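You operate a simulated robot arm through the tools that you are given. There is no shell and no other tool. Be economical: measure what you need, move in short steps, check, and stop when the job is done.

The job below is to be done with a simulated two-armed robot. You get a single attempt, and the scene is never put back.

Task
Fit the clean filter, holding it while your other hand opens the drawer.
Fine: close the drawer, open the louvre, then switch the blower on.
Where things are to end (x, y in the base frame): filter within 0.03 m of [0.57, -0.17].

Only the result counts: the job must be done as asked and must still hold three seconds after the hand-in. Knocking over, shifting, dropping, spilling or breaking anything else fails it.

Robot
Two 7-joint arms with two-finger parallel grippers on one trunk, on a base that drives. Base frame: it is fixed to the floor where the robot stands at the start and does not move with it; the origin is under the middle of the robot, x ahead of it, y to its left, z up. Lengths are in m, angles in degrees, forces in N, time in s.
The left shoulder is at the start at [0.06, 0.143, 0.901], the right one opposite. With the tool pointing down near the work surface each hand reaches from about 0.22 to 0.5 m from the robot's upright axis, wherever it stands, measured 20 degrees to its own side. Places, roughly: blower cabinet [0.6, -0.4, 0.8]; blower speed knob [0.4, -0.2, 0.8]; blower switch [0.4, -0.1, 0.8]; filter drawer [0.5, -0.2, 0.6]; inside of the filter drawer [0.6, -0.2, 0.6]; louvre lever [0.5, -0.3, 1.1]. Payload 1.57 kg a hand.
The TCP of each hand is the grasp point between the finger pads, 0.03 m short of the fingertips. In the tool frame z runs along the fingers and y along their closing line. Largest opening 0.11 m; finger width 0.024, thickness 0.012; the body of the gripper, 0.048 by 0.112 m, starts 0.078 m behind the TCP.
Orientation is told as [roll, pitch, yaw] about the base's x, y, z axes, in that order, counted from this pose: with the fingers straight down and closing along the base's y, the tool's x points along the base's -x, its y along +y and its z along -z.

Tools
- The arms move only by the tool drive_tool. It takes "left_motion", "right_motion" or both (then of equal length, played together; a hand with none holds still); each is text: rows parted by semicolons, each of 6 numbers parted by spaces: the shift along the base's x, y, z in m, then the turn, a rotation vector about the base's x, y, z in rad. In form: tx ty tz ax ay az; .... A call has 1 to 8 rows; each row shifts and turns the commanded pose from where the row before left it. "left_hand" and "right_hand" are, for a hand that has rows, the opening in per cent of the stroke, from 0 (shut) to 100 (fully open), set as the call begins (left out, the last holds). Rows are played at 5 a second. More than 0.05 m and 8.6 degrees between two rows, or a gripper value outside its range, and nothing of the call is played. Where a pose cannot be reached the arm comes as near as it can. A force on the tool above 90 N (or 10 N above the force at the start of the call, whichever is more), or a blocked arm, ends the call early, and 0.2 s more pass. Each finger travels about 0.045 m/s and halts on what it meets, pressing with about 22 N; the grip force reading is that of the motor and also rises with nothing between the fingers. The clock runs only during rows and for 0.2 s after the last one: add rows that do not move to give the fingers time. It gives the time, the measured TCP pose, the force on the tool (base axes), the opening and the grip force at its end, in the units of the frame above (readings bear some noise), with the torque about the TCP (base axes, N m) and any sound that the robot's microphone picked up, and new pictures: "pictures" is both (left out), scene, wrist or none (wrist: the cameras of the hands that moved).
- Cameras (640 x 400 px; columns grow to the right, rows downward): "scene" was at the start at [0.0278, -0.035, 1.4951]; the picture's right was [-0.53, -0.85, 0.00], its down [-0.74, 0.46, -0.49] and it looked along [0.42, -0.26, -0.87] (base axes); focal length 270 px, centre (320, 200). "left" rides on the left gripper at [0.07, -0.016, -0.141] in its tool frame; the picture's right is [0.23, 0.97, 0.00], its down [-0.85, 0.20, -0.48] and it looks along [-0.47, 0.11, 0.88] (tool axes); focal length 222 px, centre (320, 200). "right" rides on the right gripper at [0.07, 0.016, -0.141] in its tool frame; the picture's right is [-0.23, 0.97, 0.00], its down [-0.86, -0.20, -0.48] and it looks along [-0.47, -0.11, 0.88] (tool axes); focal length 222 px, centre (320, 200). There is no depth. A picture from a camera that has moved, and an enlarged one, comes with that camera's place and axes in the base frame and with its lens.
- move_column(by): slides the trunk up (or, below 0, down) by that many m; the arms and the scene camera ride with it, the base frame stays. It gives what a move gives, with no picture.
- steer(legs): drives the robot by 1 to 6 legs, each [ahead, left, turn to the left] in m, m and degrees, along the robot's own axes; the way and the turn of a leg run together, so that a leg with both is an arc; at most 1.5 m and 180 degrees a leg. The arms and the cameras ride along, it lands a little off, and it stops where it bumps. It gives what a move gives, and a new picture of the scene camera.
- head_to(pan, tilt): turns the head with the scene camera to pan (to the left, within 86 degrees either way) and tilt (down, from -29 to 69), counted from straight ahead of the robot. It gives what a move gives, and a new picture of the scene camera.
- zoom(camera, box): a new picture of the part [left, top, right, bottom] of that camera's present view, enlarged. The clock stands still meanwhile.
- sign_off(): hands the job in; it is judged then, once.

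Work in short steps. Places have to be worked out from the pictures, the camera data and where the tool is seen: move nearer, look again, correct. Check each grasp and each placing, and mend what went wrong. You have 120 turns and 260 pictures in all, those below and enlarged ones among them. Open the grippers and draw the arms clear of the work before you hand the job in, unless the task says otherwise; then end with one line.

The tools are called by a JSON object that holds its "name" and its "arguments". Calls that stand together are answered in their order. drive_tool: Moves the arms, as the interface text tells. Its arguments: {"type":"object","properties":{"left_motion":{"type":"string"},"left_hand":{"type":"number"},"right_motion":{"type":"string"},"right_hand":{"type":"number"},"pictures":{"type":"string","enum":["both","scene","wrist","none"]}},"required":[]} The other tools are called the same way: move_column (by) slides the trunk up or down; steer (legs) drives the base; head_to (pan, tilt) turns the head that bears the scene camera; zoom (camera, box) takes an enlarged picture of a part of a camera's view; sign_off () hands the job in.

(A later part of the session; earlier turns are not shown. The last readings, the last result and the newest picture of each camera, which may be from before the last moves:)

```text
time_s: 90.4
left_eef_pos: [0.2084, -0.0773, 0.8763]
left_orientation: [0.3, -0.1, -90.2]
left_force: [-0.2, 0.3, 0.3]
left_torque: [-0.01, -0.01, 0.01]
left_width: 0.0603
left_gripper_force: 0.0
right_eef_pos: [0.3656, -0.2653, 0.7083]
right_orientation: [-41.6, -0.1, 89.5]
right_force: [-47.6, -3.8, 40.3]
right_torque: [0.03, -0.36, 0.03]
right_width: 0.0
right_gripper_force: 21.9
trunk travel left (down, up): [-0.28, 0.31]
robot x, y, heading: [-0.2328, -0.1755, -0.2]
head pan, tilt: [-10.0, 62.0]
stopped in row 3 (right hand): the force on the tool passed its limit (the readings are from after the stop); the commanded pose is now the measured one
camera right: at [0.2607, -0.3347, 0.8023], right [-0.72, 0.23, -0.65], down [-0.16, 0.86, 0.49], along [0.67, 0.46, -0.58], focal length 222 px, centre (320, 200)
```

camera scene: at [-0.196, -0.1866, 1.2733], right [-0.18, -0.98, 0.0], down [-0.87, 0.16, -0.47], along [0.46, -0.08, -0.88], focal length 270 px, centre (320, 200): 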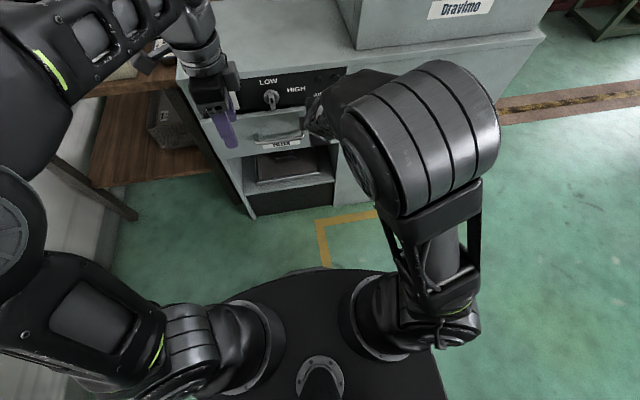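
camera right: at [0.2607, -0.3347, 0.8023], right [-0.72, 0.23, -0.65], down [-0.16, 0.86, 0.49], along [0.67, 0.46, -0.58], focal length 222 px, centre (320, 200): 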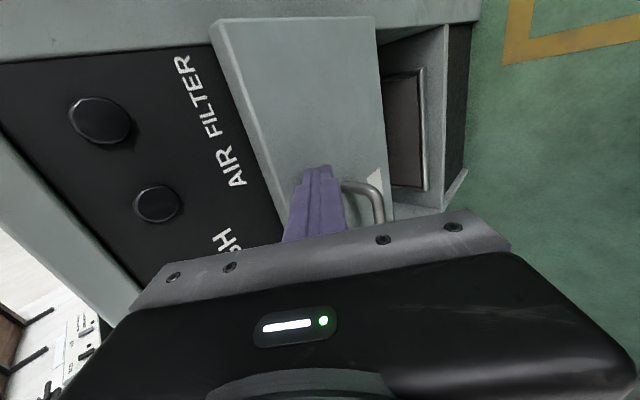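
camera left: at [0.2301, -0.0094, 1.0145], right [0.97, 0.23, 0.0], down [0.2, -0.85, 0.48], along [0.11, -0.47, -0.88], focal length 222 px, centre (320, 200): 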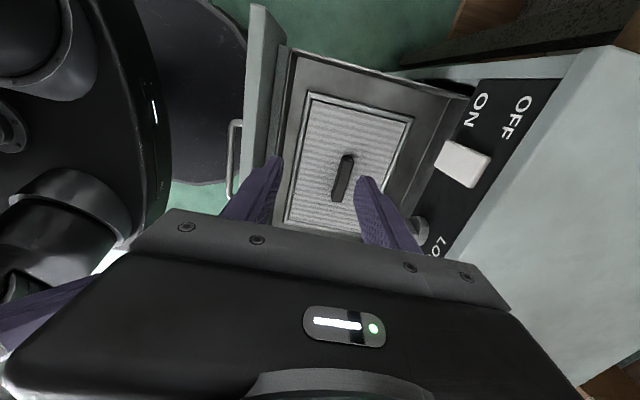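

Drawer is closed (hard stop). Withdraw the right hand from the panel.

{"name": "drive_tool", "arguments": {"right_motion": "-0.02 0 0 0 0 0; -0.03 0 0 0 0 0; -0.03 0 0.01 0 0 0; -0.03 0 0.02 0 0 0; 0 0 0 0 0 0", "pictures": "none"}}

{"name": "steer", "arguments": {"legs": [[-0.25, 0, 0]]}}

{"name": "move_column", "arguments": {"by": 0.22}}

{"name": "head_to", "arguments": {"pan": -10, "tilt": 40}}

```text
time_s: 91.6
left_eef_pos: [0.2129, -0.0789, 0.8739]
left_orientation: [0.0, 0.0, -89.9]
left_force: [0.1, 0.3, 0.6]
left_torque: [-0.02, -0.03, 0.0]
left_width: 0.0603
left_gripper_force: 0.1
right_eef_pos: [0.2616, -0.2665, 0.7331]
right_orientation: [-41.3, -0.1, 89.4]
right_force: [-0.2, 0.1, 0.6]
right_torque: [0.01, 0.0, 0.0]
right_width: 0.0001
right_gripper_force: 21.3
trunk travel left (down, up): [-0.28, 0.31]
robot x, y, heading: [-0.2305, -0.1754, -0.5]
head pan, tilt: [-10.0, 62.0]
```

```text
time_s: 93.4
left_eef_pos: [-0.0354, -0.0773, 0.8725]
left_orientation: [0.0, -0.2, -90.1]
left_force: [-0.8, 0.8, 1.0]
left_torque: [-0.01, 0.01, 0.0]
left_width: 0.0607
left_gripper_force: 0.0
right_eef_pos: [0.0123, -0.2655, 0.7332]
right_orientation: [-41.4, -0.1, 89.4]
right_force: [0.1, 0.1, -0.5]
right_torque: [-0.01, -0.04, 0.03]
right_width: 0.0
right_gripper_force: 21.3
trunk travel left (down, up): [-0.28, 0.31]
robot x, y, heading: [-0.4818, -0.1708, -0.4]
head pan, tilt: [-10.0, 62.0]
camera scene: at [-0.4471, -0.1845, 1.2734], right [-0.18, -0.98, 0.0], down [-0.87, 0.16, -0.47], along [0.46, -0.09, -0.88], focal length 270 px, centre (320, 200)
```

scene: 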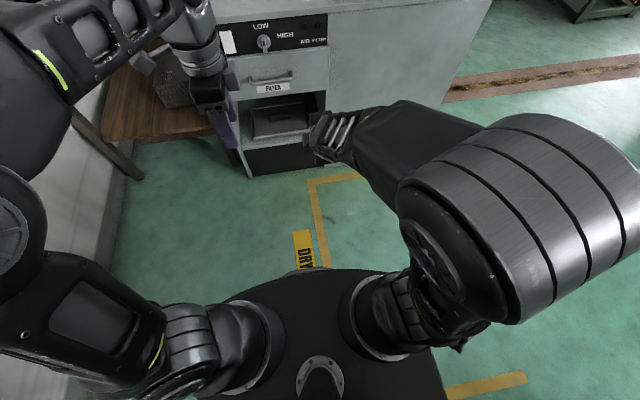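

```text
time_s: 95.7
left_eef_pos: [-0.0352, -0.0764, 1.0939]
left_orientation: [0.0, -0.1, -90.1]
left_force: [-0.1, 0.5, 0.0]
left_torque: [-0.02, -0.02, 0.0]
left_width: 0.0606
left_gripper_force: 0.0
right_eef_pos: [0.0131, -0.2641, 0.9521]
right_orientation: [-41.3, -0.1, 89.4]
right_force: [0.2, 0.1, -0.1]
right_torque: [-0.02, -0.01, 0.0]
right_width: 0.0
right_gripper_force: 21.3
trunk travel left (down, up): [-0.5, 0.09]
robot x, y, heading: [-0.4844, -0.1719, -0.3]
head pan, tilt: [-10.0, 62.0]
```

```text
time_s: 96.6
left_eef_pos: [-0.0353, -0.0777, 1.0941]
left_orientation: [0.0, -0.2, -90.1]
left_force: [0.3, -0.8, -0.4]
left_torque: [0.01, 0.02, 0.02]
left_width: 0.0607
left_gripper_force: 0.2
right_eef_pos: [0.0128, -0.2644, 0.9517]
right_orientation: [-41.3, 0.0, 89.4]
right_force: [-0.1, -0.1, -0.4]
right_torque: [0.0, 0.0, -0.04]
right_width: 0.0004
right_gripper_force: 20.9
trunk travel left (down, up): [-0.5, 0.09]
robot x, y, heading: [-0.4854, -0.1727, -0.5]
head pan, tilt: [-10.0, 40.0]
camera scene: at [-0.4265, -0.1883, 1.5223], right [-0.18, -0.98, 0.0], down [-0.63, 0.12, -0.77], along [0.75, -0.14, -0.64], focal length 270 px, centre (320, 200)
```

scene: 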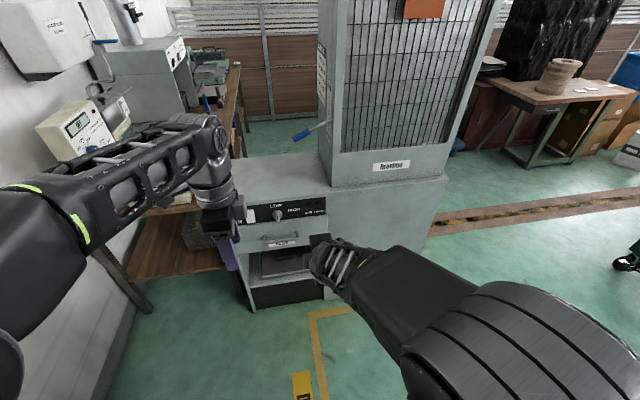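

Drawer shut as before. Now look closely at the lever.

{"name": "zoom", "arguments": {"camera": "scene", "box": [270, 80, 370, 180]}}

{"name": "steer", "arguments": {"legs": [[0.15, 0.3, 0]]}}

{"name": "head_to", "arguments": {"pan": -25, "tilt": 30}}

{"name": "zoom", "arguments": {"camera": "scene", "box": [270, 130, 410, 270]}}

```text
4.00 times, centred on (320, 130) of scene
camera zoom: at [-0.4265, -0.1883, 1.5223], right [-0.18, -0.98, 0.0], down [-0.63, 0.12, -0.77], along [0.75, -0.14, -0.64], focal length 1081 px, centre (320, 480)
```

zoom: 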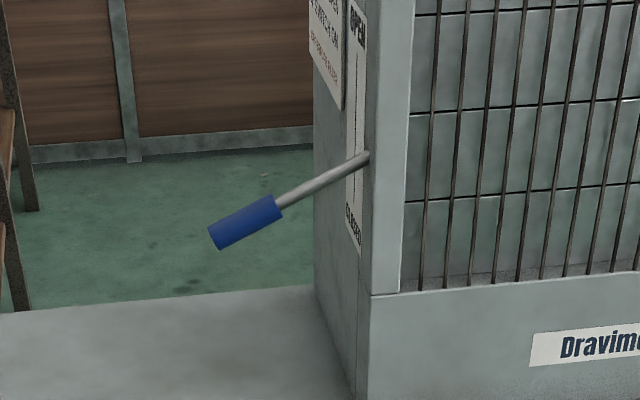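

```text
time_s: 98.8
left_eef_pos: [0.1135, 0.227, 1.0929]
left_orientation: [0.0, -0.1, -89.5]
left_force: [-0.1, 0.2, 0.6]
left_torque: [-0.05, 0.01, 0.01]
left_width: 0.0604
left_gripper_force: 0.2
right_eef_pos: [0.164, 0.0399, 0.953]
right_orientation: [-41.3, 0.0, 90.0]
right_force: [0.2, 0.4, 1.1]
right_torque: [-0.03, 0.04, -0.02]
right_width: 0.0002
right_gripper_force: 21.1
trunk travel left (down, up): [-0.5, 0.09]
robot x, y, heading: [-0.3302, 0.1245, 0.4]
head pan, tilt: [-10.0, 40.0]
camera scene: at [-0.2768, 0.1128, 1.5224], right [-0.17, -0.98, 0.0], down [-0.63, 0.11, -0.77], along [0.75, -0.13, -0.64], focal length 270 px, centre (320, 200)
```

scene: 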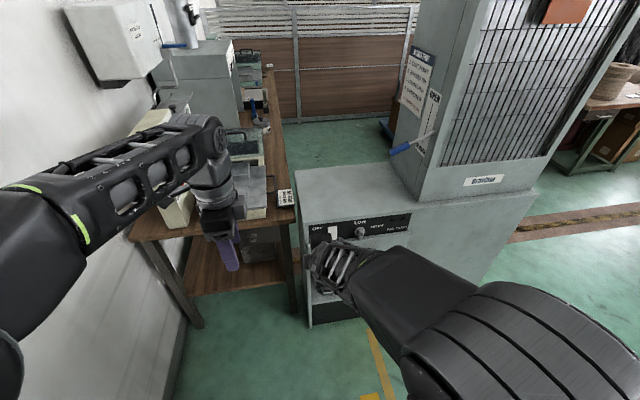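

```text
time_s: 99.5
left_eef_pos: [0.1134, 0.2279, 1.0944]
left_orientation: [0.0, -0.1, -89.5]
left_force: [1.4, -0.3, -0.5]
left_torque: [0.01, -0.02, 0.03]
left_width: 0.0604
left_gripper_force: 0.0
right_eef_pos: [0.1642, 0.0396, 0.9534]
right_orientation: [-41.3, -0.2, 90.0]
right_force: [0.2, -0.2, 0.3]
right_torque: [0.01, -0.03, -0.01]
right_width: 0.0001
right_gripper_force: 21.3
trunk travel left (down, up): [-0.5, 0.09]
robot x, y, heading: [-0.3315, 0.1298, -0.1]
head pan, tilt: [-25.0, 30.0]
camera scene: at [-0.2789, 0.0885, 1.5377], right [-0.42, -0.91, 0.0], down [-0.45, 0.21, -0.87], along [0.79, -0.36, -0.5], focal length 270 px, centre (320, 200)
```

scene: 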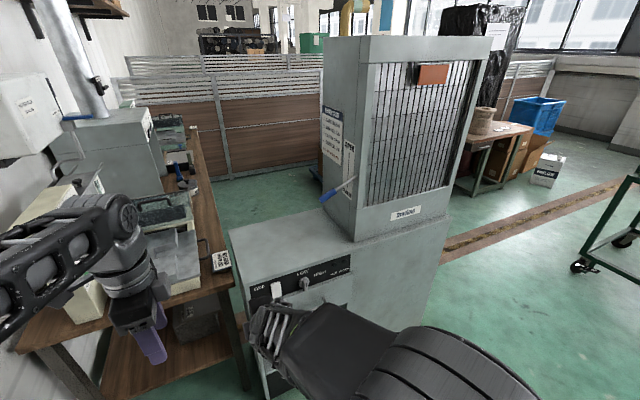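

```text
2.86 times, centred on (340, 200) of scene
camera zoom: at [-0.2789, 0.0885, 1.5377], right [-0.42, -0.91, 0.0], down [-0.45, 0.21, -0.87], along [0.79, -0.36, -0.5], focal length 772 px, centre (263, 200)
```

zoom: 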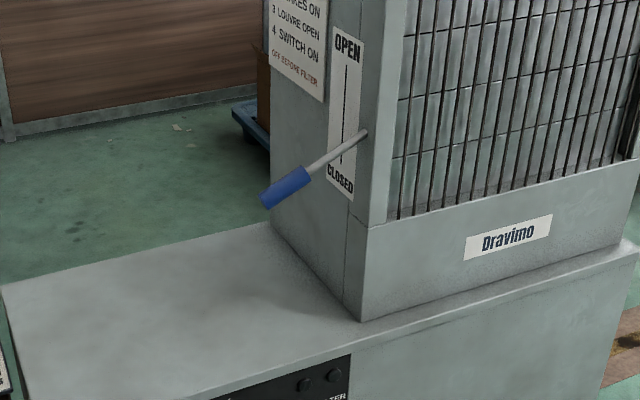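

Lever triangulated: pivot end (0.459, -0.394, 1.130), grip end (0.443, -0.256, 1.073), so it swings up in the y–z plane. I level the right fist (pointing ahead) to lift the grip from below.

{"name": "drive_tool", "arguments": {"right_motion": "0 0 0.01 0 -0.14 0; 0 0 0.01 0 -0.14 0; 0 0 0 0 -0.14 0; 0 0 0 0 -0.14 0; 0 0 0 0 -0.14 0; 0 0 0 0 -0.14 0; 0 0 0 0 0 0", "pictures": "none"}}

{"name": "steer", "arguments": {"legs": [[0, -0.28, 0]]}}

```text
time_s: 100.3
left_eef_pos: [0.1133, 0.2291, 1.094]
left_orientation: [0.0, -0.1, -89.6]
left_force: [0.4, -0.8, 0.0]
left_torque: [-0.01, -0.03, -0.02]
left_width: 0.0604
left_gripper_force: 0.0
right_eef_pos: [0.167, 0.059, 0.9785]
right_orientation: [-57.8, -15.7, 88.5]
right_force: [-0.6, 0.0, 0.2]
right_torque: [0.01, -0.01, -0.01]
right_width: 0.0002
right_gripper_force: 20.9
right hand out of reach, approached as far as the arm can: row 3
trunk travel left (down, up): [-0.5, 0.09]
robot x, y, heading: [-0.3363, 0.1261, 0.3]
head pan, tilt: [-25.0, 30.0]
stopped in row 3 (right hand): the arm was blocked; the commanded pose is now the measured one
```

```text
time_s: 102.3
left_eef_pos: [0.1127, -0.0539, 1.0934]
left_orientation: [0.0, 0.0, -89.4]
left_force: [-0.1, 0.2, 0.7]
left_torque: [0.0, 0.0, 0.02]
left_width: 0.0606
left_gripper_force: 0.1
right_eef_pos: [0.1664, -0.222, 0.9783]
right_orientation: [-57.7, -15.6, 88.7]
right_force: [-1.1, -0.4, 0.9]
right_torque: [0.01, 0.0, 0.0]
right_width: 0.0001
right_gripper_force: 21.4
trunk travel left (down, up): [-0.5, 0.09]
robot x, y, heading: [-0.3349, -0.151, -0.0]
head pan, tilt: [-25.0, 30.0]
camera scene: at [-0.2784, -0.193, 1.5377], right [-0.42, -0.91, 0.0], down [-0.45, 0.21, -0.87], along [0.79, -0.36, -0.5], focal length 270 px, centre (320, 200)
```

scene: 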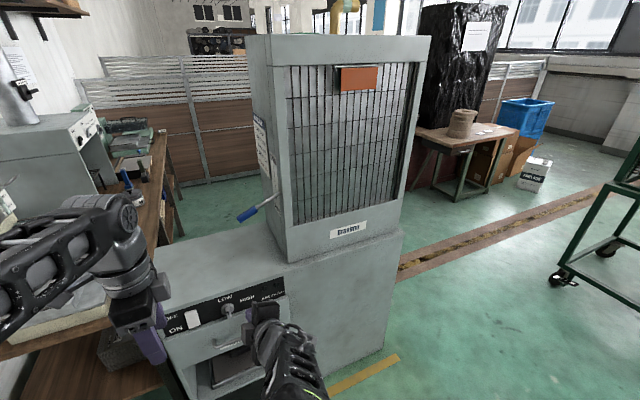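

The right arm stopped at ~58° pitch (elbow limit), pointing ahead and 31° down. I try levelling further after shifting the hand outward.

{"name": "drive_tool", "arguments": {"right_motion": "0 -0.03 0.01 0 0 0; 0 -0.03 0.01 0 0 0; 0 0 0.01 0 -0.1 -0.05; 0 0 0.01 0 -0.1 -0.05; 0 0 0.01 0 -0.1 -0.05; 0 0 0 0 0 0", "pictures": "both"}}

```text
time_s: 103.7
left_eef_pos: [0.1135, -0.052, 1.0931]
left_orientation: [-0.1, 0.0, -89.5]
left_force: [0.4, -0.4, -0.3]
left_torque: [-0.02, -0.03, -0.04]
left_width: 0.0605
left_gripper_force: 0.0
right_eef_pos: [0.2006, -0.2732, 1.0377]
right_orientation: [-75.7, -16.7, 85.0]
right_force: [0.7, 0.3, -0.8]
right_torque: [0.01, 0.0, -0.01]
right_width: 0.0002
right_gripper_force: 21.6
right hand out of reach, approached as far as the arm can: row 1, 2, 3, 4, 5
trunk travel left (down, up): [-0.5, 0.09]
robot x, y, heading: [-0.3308, -0.1515, -0.0]
head pan, tilt: [-25.0, 30.0]
camera scene: at [-0.2784, -0.1922, 1.5377], right [-0.42, -0.91, 0.0], down [-0.45, 0.21, -0.87], along [0.79, -0.36, -0.5], focal length 270 px, centre (320, 200)
camera right: at [0.056, -0.334, 1.0356], right [-0.2, 0.51, -0.84], down [-0.35, 0.76, 0.54], along [0.92, 0.4, 0.03], focal length 222 px, centre (320, 200)
```

scene: 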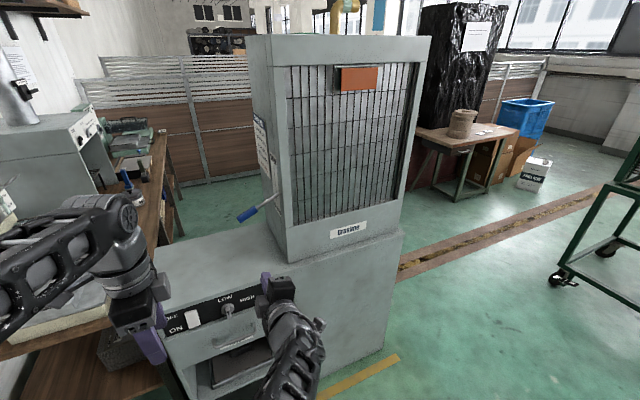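
right: 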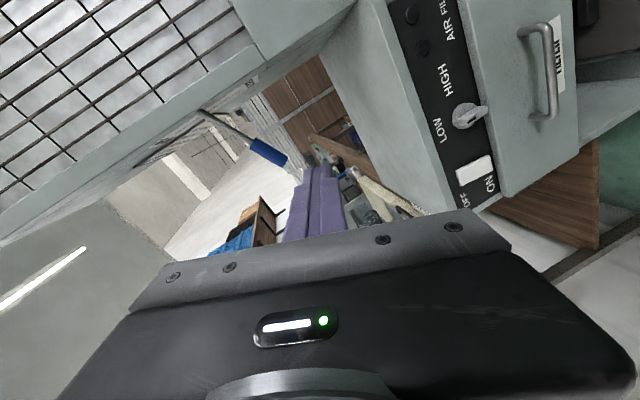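

Hand is nearly level now. Lower 0.015 m and drive forward 0.235 m so the fist passes beneath the lever grip.

{"name": "drive_tool", "arguments": {"right_motion": "0 -0.005 -0.015 0 0 0; 0 0 0 0 0 0", "pictures": "none"}}

{"name": "steer", "arguments": {"legs": [[0.15, 0, 0]]}}

{"name": "zoom", "arguments": {"camera": "right", "box": [0, 0, 640, 400]}}

```text
time_s: 104.3
left_eef_pos: [0.1128, -0.0522, 1.0933]
left_orientation: [0.0, 0.0, -89.5]
left_force: [-0.3, 0.9, -0.1]
left_torque: [0.01, 0.02, 0.0]
left_width: 0.0604
left_gripper_force: 0.1
right_eef_pos: [0.2044, -0.2759, 1.0241]
right_orientation: [-75.7, -16.7, 85.0]
right_force: [0.1, -0.1, -0.1]
right_torque: [-0.01, -0.02, 0.03]
right_width: 0.0
right_gripper_force: 21.3
right hand out of reach, approached as far as the arm can: row 1
trunk travel left (down, up): [-0.5, 0.09]
robot x, y, heading: [-0.3336, -0.1555, 0.2]
head pan, tilt: [-25.0, 30.0]
```

```text
time_s: 105.6
left_eef_pos: [0.2675, -0.0514, 1.0931]
left_orientation: [-0.1, -0.2, -89.5]
left_force: [0.3, -0.5, 0.2]
left_torque: [0.0, 0.02, 0.02]
left_width: 0.0604
left_gripper_force: 0.1
right_eef_pos: [0.3583, -0.2761, 1.0222]
right_orientation: [-75.5, -16.7, 84.8]
right_force: [0.6, -0.4, 0.1]
right_torque: [0.01, -0.05, 0.0]
right_width: 0.0001
right_gripper_force: 20.8
trunk travel left (down, up): [-0.5, 0.09]
robot x, y, heading: [-0.1797, -0.1532, 0.0]
head pan, tilt: [-25.0, 30.0]
camera scene: at [-0.1247, -0.1915, 1.5377], right [-0.42, -0.91, 0.0], down [-0.45, 0.21, -0.87], along [0.79, -0.36, -0.5], focal length 270 px, centre (320, 200)
```

scene: 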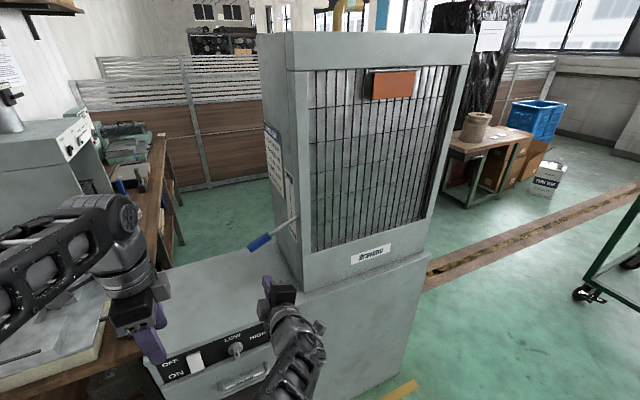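

```text
1.00 times, centred on (320, 200) of right (not enlarged: the box is as wide or as high as the picture)
camera zoom: at [0.2123, -0.3366, 1.0203], right [-0.2, 0.51, -0.84], down [-0.35, 0.76, 0.54], along [0.92, 0.4, 0.02], focal length 222 px, centre (320, 200)
```

zoom: 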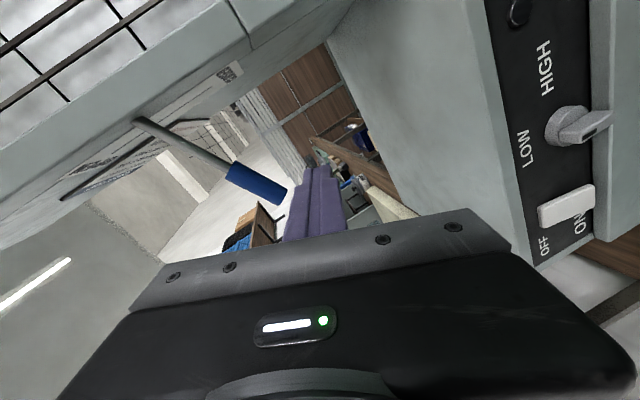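

Fist is below the lever. Shift 0.015 m toward the pivot side and drive 0.075 m further in.

{"name": "drive_tool", "arguments": {"right_motion": "0 -0.015 0 0 0 0; 0 0 0 0 0 0", "pictures": "none"}}

{"name": "steer", "arguments": {"legs": [[0.075, 0, 0]]}}

{"name": "zoom", "arguments": {"camera": "right", "box": [0, 0, 640, 400]}}

{"name": "zoom", "arguments": {"camera": "scene", "box": [200, 180, 360, 340]}}

```text
time_s: 106.2
left_eef_pos: [0.2672, -0.0526, 1.0934]
left_orientation: [0.0, 0.0, -89.5]
left_force: [-0.6, 0.6, -0.1]
left_torque: [0.0, -0.02, -0.01]
left_width: 0.0603
left_gripper_force: 0.1
right_eef_pos: [0.3616, -0.2891, 1.0244]
right_orientation: [-75.5, -16.6, 85.0]
right_force: [-0.1, 0.2, -0.1]
right_torque: [-0.03, -0.01, 0.01]
right_width: 0.0
right_gripper_force: 21.2
right hand out of reach, approached as far as the arm can: row 1
trunk travel left (down, up): [-0.5, 0.09]
robot x, y, heading: [-0.1794, -0.1533, 0.2]
head pan, tilt: [-25.0, 30.0]
```

```text
time_s: 107.3
left_eef_pos: [0.3434, -0.0527, 1.0919]
left_orientation: [0.0, -0.1, -89.4]
left_force: [-0.2, -1.2, -0.5]
left_torque: [0.01, 0.01, 0.01]
left_width: 0.0605
left_gripper_force: 0.2
right_eef_pos: [0.4385, -0.2904, 1.0225]
right_orientation: [-75.4, -16.6, 84.8]
right_force: [0.4, 0.1, 0.1]
right_torque: [-0.01, 0.02, -0.03]
right_width: 0.0
right_gripper_force: 21.5
trunk travel left (down, up): [-0.5, 0.09]
robot x, y, heading: [-0.1019, -0.152, -0.1]
head pan, tilt: [-25.0, 30.0]
camera scene: at [-0.048, -0.1915, 1.5377], right [-0.42, -0.91, 0.0], down [-0.45, 0.21, -0.87], along [0.78, -0.37, -0.5], focal length 270 px, centre (320, 200)
```

scene: 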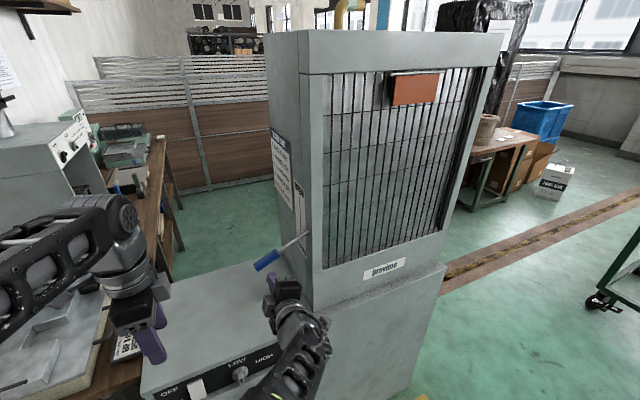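

```text
1.00 times, centred on (320, 200) of right (not enlarged: the box is as wide or as high as the picture)
camera zoom: at [0.2926, -0.3502, 1.0212], right [-0.2, 0.51, -0.84], down [-0.35, 0.76, 0.55], along [0.92, 0.4, 0.02], focal length 222 px, centre (320, 200)
```

zoom: 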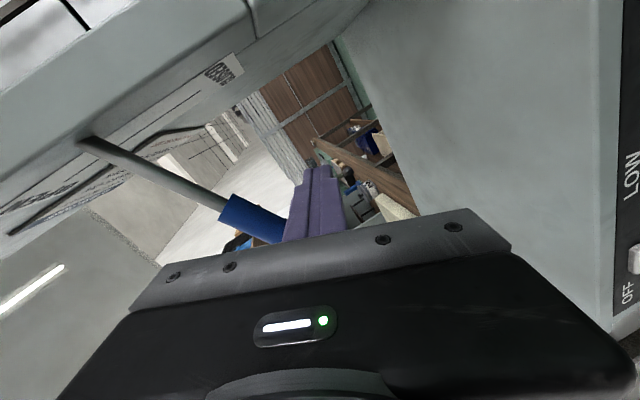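

```text
2.50 times, centred on (280, 260) of scene
camera zoom: at [-0.048, -0.1915, 1.5377], right [-0.42, -0.91, 0.0], down [-0.45, 0.21, -0.87], along [0.78, -0.37, -0.5], focal length 676 px, centre (420, 50)
```

zoom: 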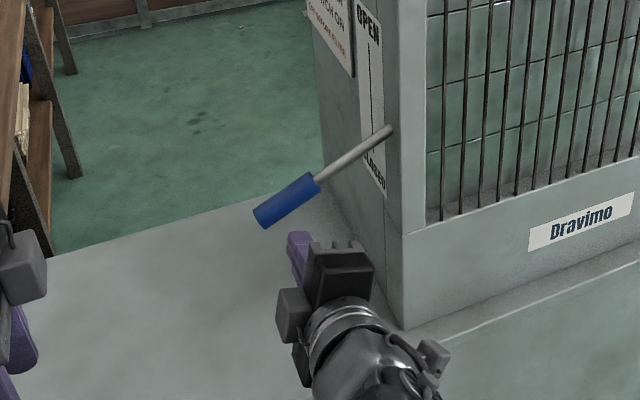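

Fist is directly beneath the grip. Lift slowly.

{"name": "drive_tool", "arguments": {"right_motion": "0 0 0.012 0 0 0; 0 0 0.012 0 0 0; 0 0 0.012 0 0 0; 0 0 0.012 0 0 0; 0 0 0.012 0 0 0; 0 0 0 0 0 0", "pictures": "both"}}

{"name": "zoom", "arguments": {"camera": "scene", "box": [200, 180, 360, 340]}}

```text
time_s: 108.7
left_eef_pos: [0.3427, -0.0532, 1.0933]
left_orientation: [0.0, 0.0, -89.5]
left_force: [0.1, -0.1, -0.6]
left_torque: [-0.03, -0.02, -0.03]
left_width: 0.0604
left_gripper_force: 0.0
right_eef_pos: [0.4409, -0.3123, 1.0768]
right_orientation: [-74.8, -16.1, 81.9]
right_force: [-0.2, -2.2, -1.5]
right_torque: [0.01, 0.02, -0.04]
right_width: 0.0
right_gripper_force: 21.1
trunk travel left (down, up): [-0.5, 0.09]
robot x, y, heading: [-0.1046, -0.1523, -0.1]
head pan, tilt: [-25.0, 30.0]
camera scene: at [-0.0498, -0.1919, 1.5378], right [-0.42, -0.91, 0.0], down [-0.45, 0.21, -0.87], along [0.79, -0.37, -0.5], focal length 270 px, centre (320, 200)
camera right: at [0.2921, -0.3659, 1.0775], right [-0.19, 0.51, -0.84], down [-0.3, 0.78, 0.54], along [0.93, 0.36, 0.01], focal length 222 px, centre (320, 200)
```

scene: 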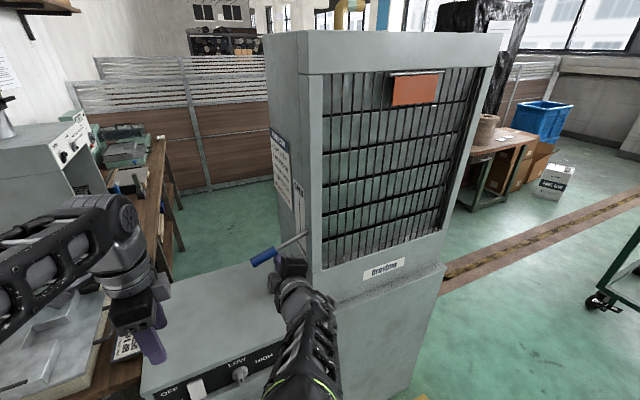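
right: 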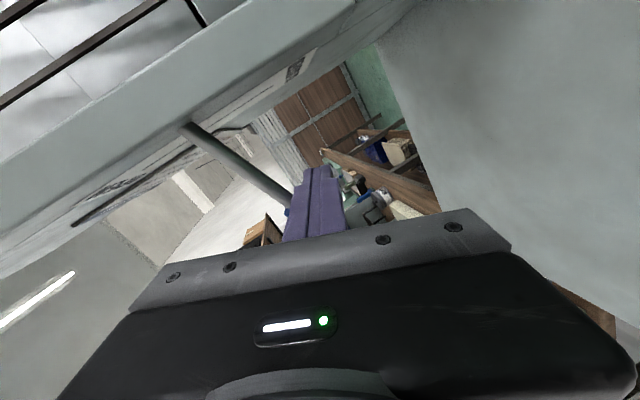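

```text
2.50 times, centred on (280, 260) of scene
camera zoom: at [-0.0498, -0.1919, 1.5378], right [-0.42, -0.91, 0.0], down [-0.45, 0.21, -0.87], along [0.79, -0.37, -0.5], focal length 676 px, centre (420, 50)
```

zoom: 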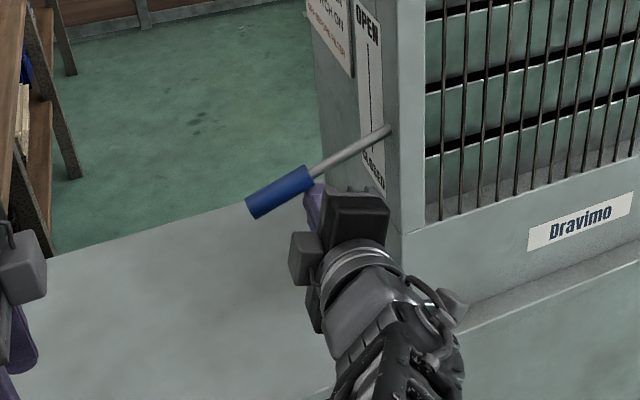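

Louvre slats are starting to open. Continue lifting, shifting a bit toward +y to stay on the grip.

{"name": "drive_tool", "arguments": {"right_motion": "0 0.008 0.008 0 0 0; 0 0.008 0.01 0 0 0; 0 0.006 0.012 0 0 0; 0 0.004 0.012 0 0 0; 0 0 0.012 0 0 0; 0 0 0.012 0 0 0; 0 0 0 0 0 0", "pictures": "both"}}

{"name": "zoom", "arguments": {"camera": "scene", "box": [200, 160, 360, 320]}}

```text
time_s: 109.6
left_eef_pos: [0.3423, -0.0525, 1.0944]
left_orientation: [-0.1, -0.1, -89.4]
left_force: [0.0, -0.9, 0.2]
left_torque: [0.02, 0.0, 0.0]
left_width: 0.0608
left_gripper_force: 0.0
right_eef_pos: [0.4467, -0.3377, 1.0909]
right_orientation: [-72.6, -15.9, 75.8]
right_force: [0.6, 0.3, -1.0]
right_torque: [0.01, 0.01, -0.03]
right_width: 0.0
right_gripper_force: 21.0
trunk travel left (down, up): [-0.5, 0.09]
robot x, y, heading: [-0.0968, -0.155, 0.1]
head pan, tilt: [-25.0, 30.0]
stopped in row 4 (right hand): the arm was blocked; the commanded pose is now the measured one
camera scene: at [-0.0497, -0.1919, 1.5378], right [-0.42, -0.91, 0.0], down [-0.45, 0.21, -0.87], along [0.79, -0.37, -0.5], focal length 270 px, centre (320, 200)
camera right: at [0.2948, -0.3759, 1.0972], right [-0.17, 0.53, -0.83], down [-0.21, 0.81, 0.56], along [0.96, 0.26, -0.02], focal length 222 px, centre (320, 200)
```

scene: 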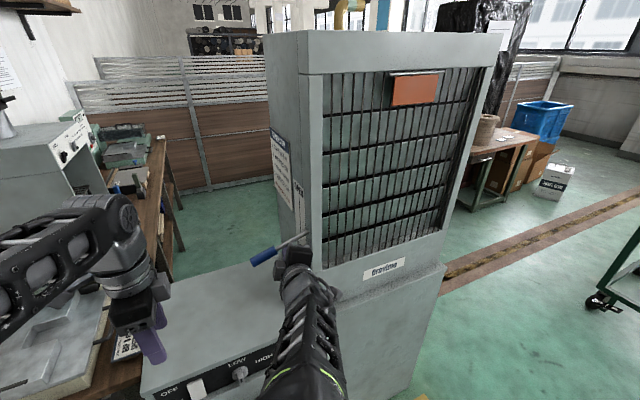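
right: 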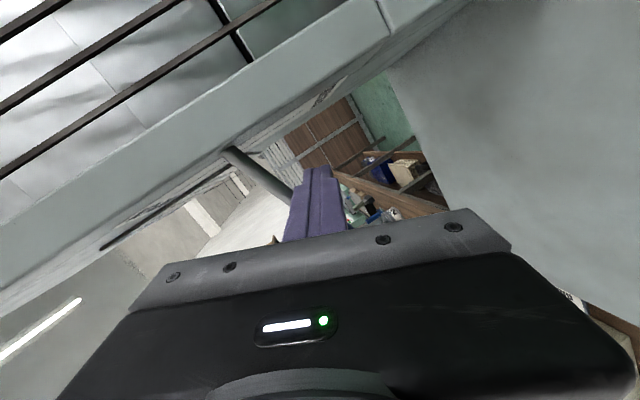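

```text
2.50 times, centred on (280, 240) of scene
camera zoom: at [-0.0497, -0.1919, 1.5378], right [-0.42, -0.91, 0.0], down [-0.45, 0.21, -0.87], along [0.79, -0.37, -0.5], focal length 676 px, centre (420, 100)
```

zoom: 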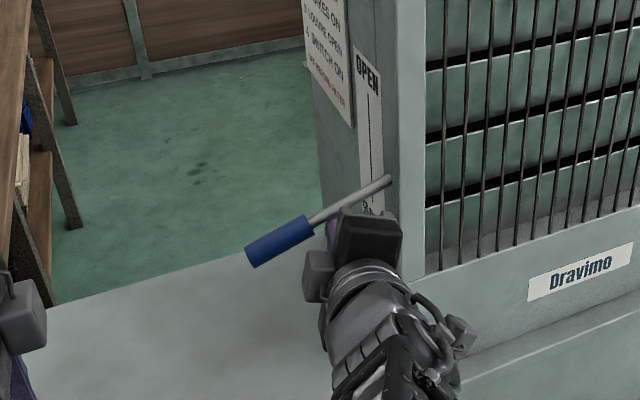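

The right arm is at its joint limits in this pose. I switch plan: the left hand (tool-down, closing along x, like on the filter block) will pinch the grip and lift it along its arc. First lower and withdraw the right hand.

{"name": "drive_tool", "arguments": {"right_motion": "0 0.01 -0.02 0 0 0; 0 0.01 -0.02 0 0 0; 0 0 -0.01 0 0 0", "pictures": "none"}}

{"name": "steer", "arguments": {"legs": [[-0.25, 0, 0]]}}

{"name": "drive_tool", "arguments": {"right_motion": "0 0 0 0 0.12 0; 0 0 0 0 0.12 0; 0 0 0 0 0.12 0.02; 0 0 0 0 0.12 0.02; 0 0 0 0 0.12 0.03; 0 0 0 0 0.12 0.03; 0 0 0 0 0.12 0; 0 0 0 0 0.12 0", "pictures": "scene"}}

```text
time_s: 110.4
left_eef_pos: [0.3424, -0.052, 1.0935]
left_orientation: [0.1, -0.1, -89.5]
left_force: [0.3, -0.3, 0.8]
left_torque: [0.02, -0.02, 0.03]
left_width: 0.0607
left_gripper_force: 0.2
right_eef_pos: [0.449, -0.3163, 1.0415]
right_orientation: [-72.7, -15.8, 75.9]
right_force: [0.0, -0.1, 0.4]
right_torque: [-0.02, 0.02, 0.01]
right_width: 0.0002
right_gripper_force: 21.8
trunk travel left (down, up): [-0.5, 0.09]
robot x, y, heading: [-0.1034, -0.1505, 0.0]
head pan, tilt: [-25.0, 30.0]
```

```text
time_s: 112.2
left_eef_pos: [0.0912, -0.0535, 1.093]
left_orientation: [0.0, -0.1, -89.7]
left_force: [-1.2, 0.9, 0.3]
left_torque: [0.01, -0.04, 0.0]
left_width: 0.0606
left_gripper_force: 0.1
right_eef_pos: [0.1966, -0.3171, 1.0425]
right_orientation: [-72.7, -15.9, 75.8]
right_force: [-0.3, 0.3, -0.4]
right_torque: [-0.02, 0.05, -0.02]
right_width: 0.0
right_gripper_force: 21.2
trunk travel left (down, up): [-0.5, 0.09]
robot x, y, heading: [-0.3526, -0.1527, -0.2]
head pan, tilt: [-25.0, 30.0]
camera scene: at [-0.3014, -0.1915, 1.5378], right [-0.42, -0.91, 0.0], down [-0.45, 0.21, -0.87], along [0.78, -0.37, -0.5], focal length 270 px, centre (320, 200)
```

scene: 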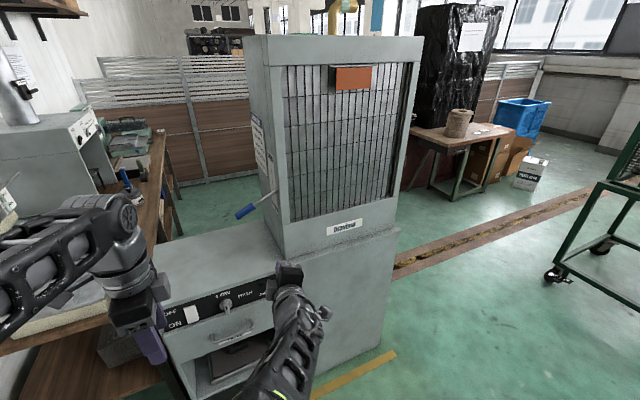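

```text
time_s: 114.0
left_eef_pos: [0.0931, -0.054, 1.0927]
left_orientation: [0.0, -0.2, -89.7]
left_force: [-0.4, -0.5, 0.1]
left_torque: [0.02, 0.0, -0.01]
left_width: 0.0604
left_gripper_force: 0.1
right_eef_pos: [0.1977, -0.3173, 1.0416]
right_orientation: [-19.0, -0.3, 74.2]
right_force: [1.7, 0.7, -0.6]
right_torque: [0.01, 0.02, 0.01]
right_width: 0.0
right_gripper_force: 20.9
trunk travel left (down, up): [-0.5, 0.09]
robot x, y, heading: [-0.3537, -0.1524, -0.2]
head pan, tilt: [-25.0, 30.0]
camera scene: at [-0.2994, -0.1913, 1.5377], right [-0.42, -0.91, 0.0], down [-0.45, 0.21, -0.87], along [0.78, -0.37, -0.5], focal length 270 px, centre (320, 200)
```

scene: 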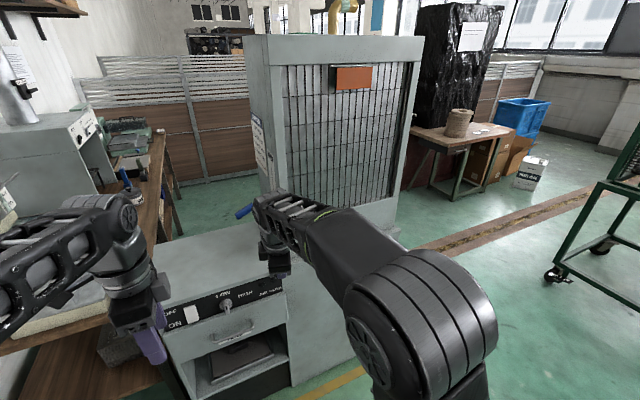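

Now tuck the right hand back, raise the trunk 0.09 m, and drive so that the left hand faces the lever.

{"name": "drive_tool", "arguments": {"right_motion": "-0.04 -0.02 -0.01 0 0.12 0; -0.04 -0.02 -0.01 0 0.12 0; -0.04 -0.02 -0.01 0 0.09 0; -0.04 -0.02 -0.01 0 0 0; -0.04 0 0 0 0 0; -0.04 0 0 0 0 0; -0.03 0 0 0 0 0; 0 0 0 0 0 0", "pictures": "none"}}

{"name": "move_column", "arguments": {"by": 0.09}}

{"name": "steer", "arguments": {"legs": [[0, -0.13, 0]]}}

```text
time_s: 115.8
left_eef_pos: [0.0929, -0.0536, 1.0943]
left_orientation: [0.1, 0.0, -89.7]
left_force: [-0.4, -0.6, 0.2]
left_torque: [0.03, 0.03, -0.02]
left_width: 0.0606
left_gripper_force: 0.1
right_eef_pos: [-0.0722, -0.3982, 1.0031]
right_orientation: [-0.9, 4.8, 74.7]
right_force: [0.6, -0.2, 0.6]
right_torque: [0.02, 0.01, -0.02]
right_width: 0.0001
right_gripper_force: 20.8
trunk travel left (down, up): [-0.5, 0.09]
robot x, y, heading: [-0.3541, -0.1571, -0.2]
head pan, tilt: [-25.0, 30.0]
```

```text
time_s: 117.0
left_eef_pos: [0.0918, -0.0539, 1.1824]
left_orientation: [-0.1, -0.1, -89.7]
left_force: [0.2, -0.7, 0.4]
left_torque: [-0.02, -0.04, 0.03]
left_width: 0.0604
left_gripper_force: 0.0
right_eef_pos: [-0.0722, -0.3972, 1.0924]
right_orientation: [-0.8, 4.7, 74.7]
right_force: [0.6, 0.0, -0.6]
right_torque: [0.01, -0.01, -0.02]
right_width: 0.0001
right_gripper_force: 21.2
trunk travel left (down, up): [-0.59, 0.0]
robot x, y, heading: [-0.3543, -0.1514, -0.3]
head pan, tilt: [-25.0, 30.0]
```

```text
time_s: 118.3
left_eef_pos: [0.0913, -0.1841, 1.1838]
left_orientation: [0.0, 0.0, -89.7]
left_force: [-0.6, -0.6, -0.1]
left_torque: [0.06, 0.01, 0.0]
left_width: 0.0603
left_gripper_force: 0.1
right_eef_pos: [-0.0713, -0.5279, 1.0914]
right_orientation: [-0.9, 4.9, 74.7]
right_force: [0.9, -0.1, 0.1]
right_torque: [0.07, -0.03, 0.03]
right_width: 0.0002
right_gripper_force: 21.4
trunk travel left (down, up): [-0.59, 0.0]
robot x, y, heading: [-0.3556, -0.2828, -0.1]
head pan, tilt: [-25.0, 30.0]
camera scene: at [-0.3004, -0.3234, 1.6277], right [-0.42, -0.91, 0.0], down [-0.45, 0.21, -0.87], along [0.78, -0.37, -0.5], focal length 270 px, centre (320, 200)
```

scene: 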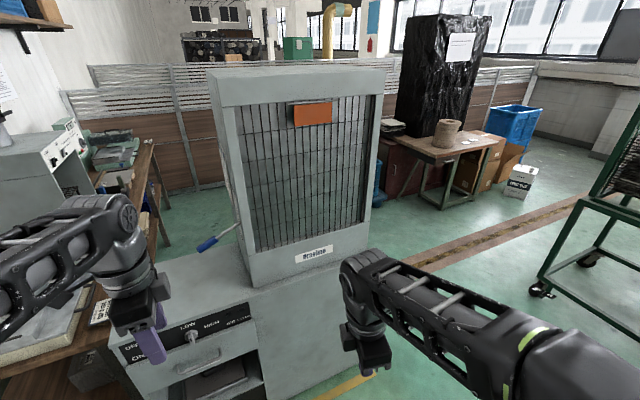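

The lever dropped back to closed (≈ -20°), so it must be carried all the way. Drive forward so the left hand comes above the lever's grip.

{"name": "steer", "arguments": {"legs": [[0.35, -0.05, 0]]}}

{"name": "head_to", "arguments": {"pan": -12, "tilt": 45}}

{"name": "drive_tool", "arguments": {"left_motion": "0 -0.01 0 0 0 0; 0 -0.01 0 0 0 0; 0 0 0 0 0 0", "pictures": "both"}}

```text
time_s: 120.6
left_eef_pos: [0.4476, -0.2384, 1.1837]
left_orientation: [0.1, -0.1, -90.0]
left_force: [2.6, -0.2, 0.0]
left_torque: [0.01, 0.01, -0.01]
left_width: 0.0605
left_gripper_force: 0.1
right_eef_pos: [0.282, -0.58, 1.0928]
right_orientation: [-0.9, 4.8, 74.6]
right_force: [0.2, -0.7, 0.2]
right_torque: [-0.01, -0.02, -0.02]
right_width: 0.0
right_gripper_force: 22.0
trunk travel left (down, up): [-0.59, 0.0]
robot x, y, heading: [0.0001, -0.3364, -0.2]
head pan, tilt: [-25.0, 30.0]
camera scene: at [0.0542, -0.3742, 1.6277], right [-0.43, -0.9, 0.0], down [-0.45, 0.21, -0.87], along [0.78, -0.37, -0.5], focal length 270 px, centre (320, 200)
```

scene: 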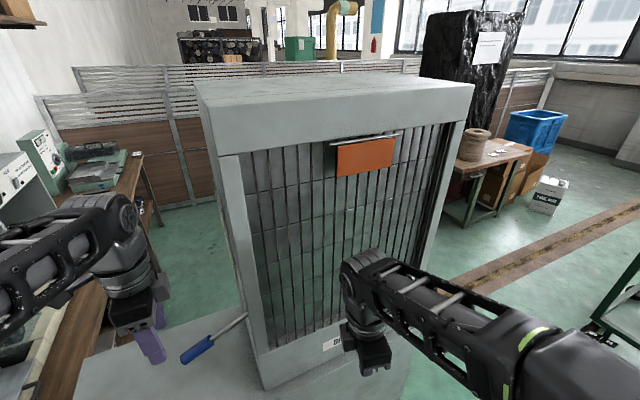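

```text
time_s: 121.4
left_eef_pos: [0.4461, -0.2375, 1.1837]
left_orientation: [0.0, -0.2, -90.0]
left_force: [0.4, 0.8, 1.5]
left_torque: [0.02, 0.0, 0.02]
left_width: 0.0606
left_gripper_force: 0.0
right_eef_pos: [0.2802, -0.5808, 1.0916]
right_orientation: [-0.9, 4.9, 74.6]
right_force: [-0.5, -0.1, 0.1]
right_torque: [0.0, -0.01, 0.02]
right_width: 0.0
right_gripper_force: 21.6
trunk travel left (down, up): [-0.59, 0.0]
robot x, y, heading: [0.0006, -0.337, -0.5]
head pan, tilt: [-12.0, 45.0]
camera scene: at [0.0507, -0.3527, 1.6052], right [-0.21, -0.98, 0.0], down [-0.69, 0.15, -0.71], along [0.69, -0.15, -0.71], focal length 270 px, centre (320, 200)
```

scene: 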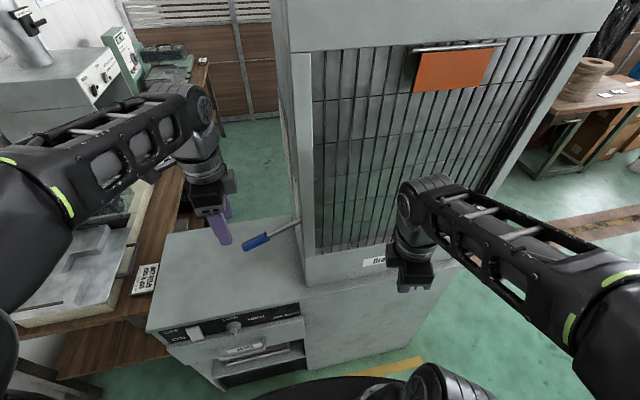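

```text
time_s: 122.2
left_eef_pos: [0.448, -0.2575, 1.1816]
left_orientation: [0.0, -0.1, -89.9]
left_force: [0.4, 0.5, -0.1]
left_torque: [-0.03, 0.0, -0.01]
left_width: 0.0604
left_gripper_force: 0.0
right_eef_pos: [0.2803, -0.581, 1.0921]
right_orientation: [-1.1, 4.8, 74.5]
right_force: [-0.4, 0.0, 0.4]
right_torque: [-0.02, 0.01, 0.01]
right_width: 0.0
right_gripper_force: 21.1
trunk travel left (down, up): [-0.59, 0.0]
robot x, y, heading: [0.0008, -0.3357, -0.4]
head pan, tilt: [-12.0, 45.0]
camera scene: at [0.0507, -0.3525, 1.6051], right [-0.21, -0.98, 0.0], down [-0.69, 0.15, -0.71], along [0.69, -0.15, -0.71], focal length 270 px, centre (320, 200)
camera left: at [0.4306, -0.1882, 1.3243], right [0.97, 0.23, 0.0], down [0.2, -0.85, 0.48], along [0.11, -0.47, -0.88], focal length 222 px, centre (320, 200)
```

scene: 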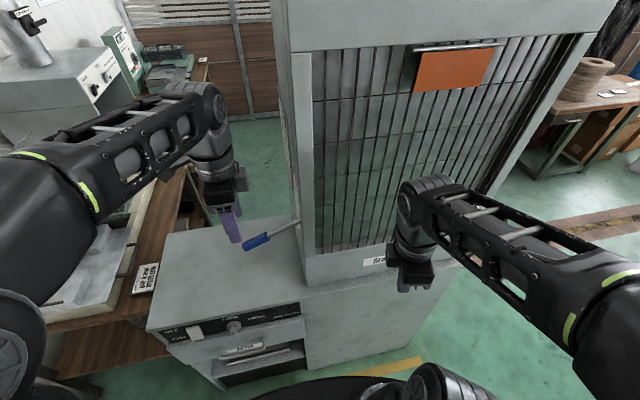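
left: 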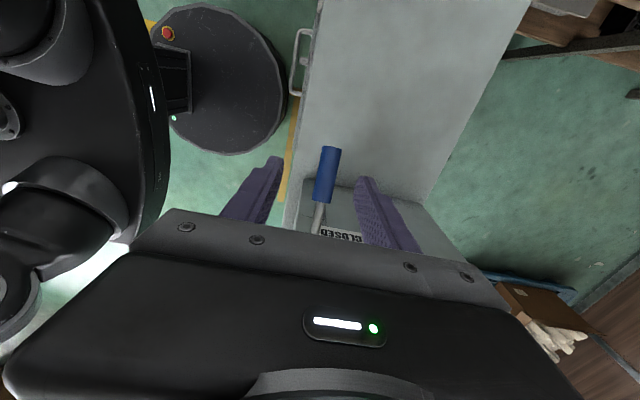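

The grip is between the fingers, at (0.457, -0.253…-0.312). Centre on y≈-0.275 and lower around it.

{"name": "drive_tool", "arguments": {"left_motion": "0.009 -0.018 -0.02 0 0 0; 0 0 -0.03 0 0 0; 0 0 -0.025 0 0 0; 0 0 -0.018 0 0 0; 0 0 0 0 0 0", "pictures": "wrist"}}

{"name": "zoom", "arguments": {"camera": "scene", "box": [170, 150, 330, 310]}}

```text
time_s: 123.4
left_eef_pos: [0.4559, -0.2776, 1.0912]
left_orientation: [0.1, 0.0, -90.0]
left_force: [-0.3, 0.4, -0.2]
left_torque: [0.02, 0.03, 0.02]
left_width: 0.0603
left_gripper_force: 0.1
right_eef_pos: [0.2805, -0.5805, 1.0928]
right_orientation: [-1.0, 4.9, 74.5]
right_force: [-0.5, -1.2, 0.7]
right_torque: [0.01, 0.01, -0.02]
right_width: 0.0001
right_gripper_force: 21.5
trunk travel left (down, up): [-0.59, 0.0]
robot x, y, heading: [0.0032, -0.3327, -0.5]
head pan, tilt: [-12.0, 45.0]
camera left: at [0.4393, -0.2072, 1.2322], right [0.97, 0.23, 0.0], down [0.2, -0.85, 0.48], along [0.11, -0.47, -0.88], focal length 222 px, centre (320, 200)
```

left: 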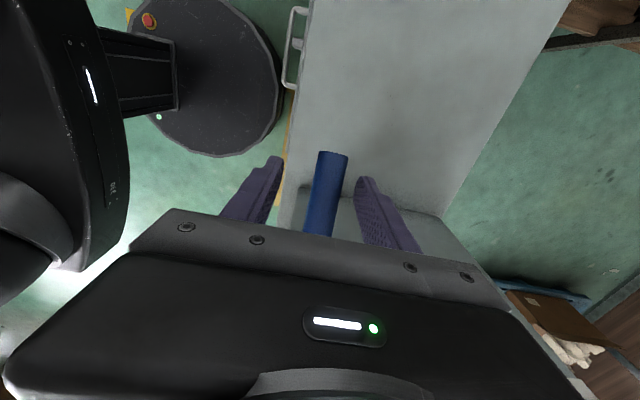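

```text
2.50 times, centred on (250, 230) of scene
camera zoom: at [0.0507, -0.3528, 1.6051], right [-0.21, -0.98, 0.0], down [-0.69, 0.15, -0.71], along [0.69, -0.15, -0.71], focal length 676 px, centre (495, 125)
```

zoom: 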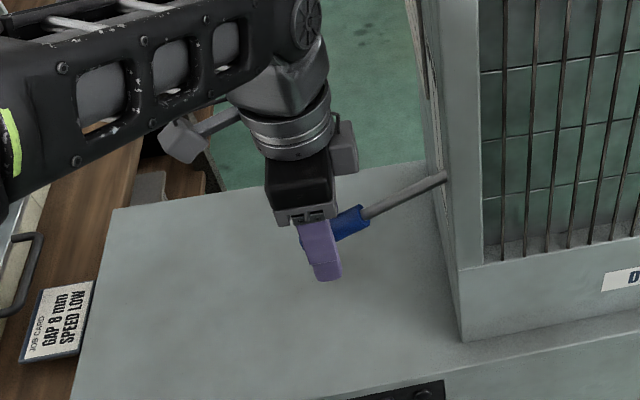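

Fingers straddle the grip. Close.

{"name": "drive_tool", "arguments": {"left_motion": "0 0 -0.004 0 0 0; 0 0 0 0 0 0; 0 0 0 0 0 0; 0 0 0 0 0 0", "left_hand": 0, "pictures": "wrist"}}

```text
time_s: 124.4
left_eef_pos: [0.4614, -0.2764, 1.0878]
left_orientation: [0.3, -0.2, -89.9]
left_force: [28.7, 1.0, 4.6]
left_torque: [0.29, -0.48, 0.0]
left_width: 0.0235
left_gripper_force: 29.3
right_eef_pos: [0.2836, -0.5818, 1.0912]
right_orientation: [-0.8, 4.8, 74.5]
right_force: [0.4, -0.1, 0.4]
right_torque: [-0.03, 0.01, 0.0]
right_width: 0.0
right_gripper_force: 20.5
trunk travel left (down, up): [-0.59, 0.0]
robot x, y, heading: [0.0028, -0.3334, -0.5]
head pan, tilt: [-12.0, 45.0]
camera left: at [0.4445, -0.2064, 1.2279], right [0.97, 0.23, 0.0], down [0.2, -0.85, 0.48], along [0.11, -0.47, -0.88], focal length 222 px, centre (320, 200)
```

left: 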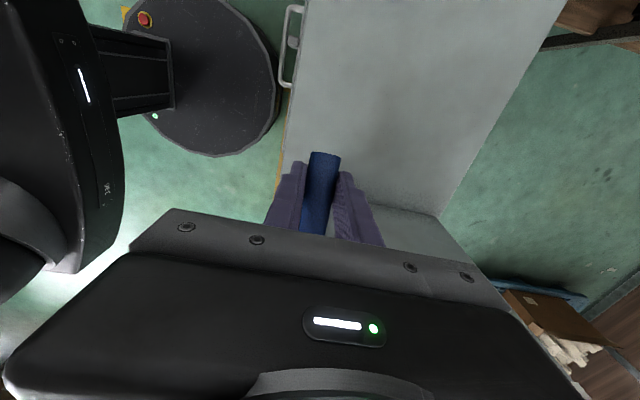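

Gripped (0.0235 m). I follow the arc about the pivot (r≈0.125 m) upward in 10° steps, relieving the x force.

{"name": "drive_tool", "arguments": {"left_motion": "0.005 0.001 0.004 0 0 0; 0 0.002 0.008 0 0 0; 0 0.002 0.009 0 0 0; 0 0.001 0.011 0 0 0; 0 0.001 0.011 0 0 0; 0 0 0 0 0 0", "pictures": "scene"}}

```text
time_s: 125.8
left_eef_pos: [0.4623, -0.2657, 1.1289]
left_orientation: [-0.1, 0.1, -89.8]
left_force: [9.1, 10.5, -9.5]
left_torque: [1.19, -0.18, -0.1]
left_width: 0.0236
left_gripper_force: 35.9
right_eef_pos: [0.282, -0.5802, 1.0924]
right_orientation: [-0.9, 4.8, 74.6]
right_force: [0.7, 0.4, 0.1]
right_torque: [0.01, -0.03, -0.02]
right_width: 0.0
right_gripper_force: 21.8
trunk travel left (down, up): [-0.59, 0.0]
robot x, y, heading: [-0.0028, -0.3374, -0.2]
head pan, tilt: [-12.0, 45.0]
camera scene: at [0.0533, -0.3508, 1.6051], right [-0.21, -0.98, 0.0], down [-0.69, 0.15, -0.71], along [0.69, -0.15, -0.71], focal length 270 px, centre (320, 200)
```

scene: 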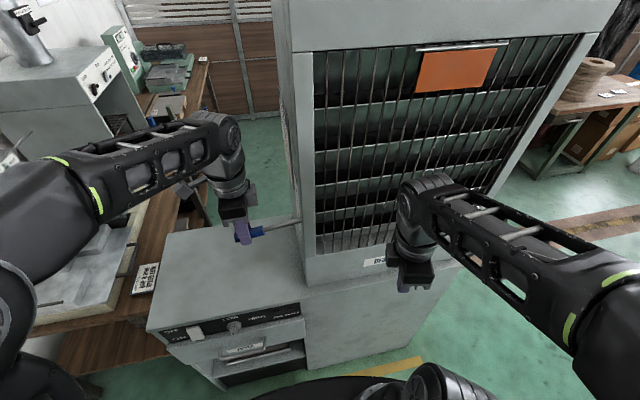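

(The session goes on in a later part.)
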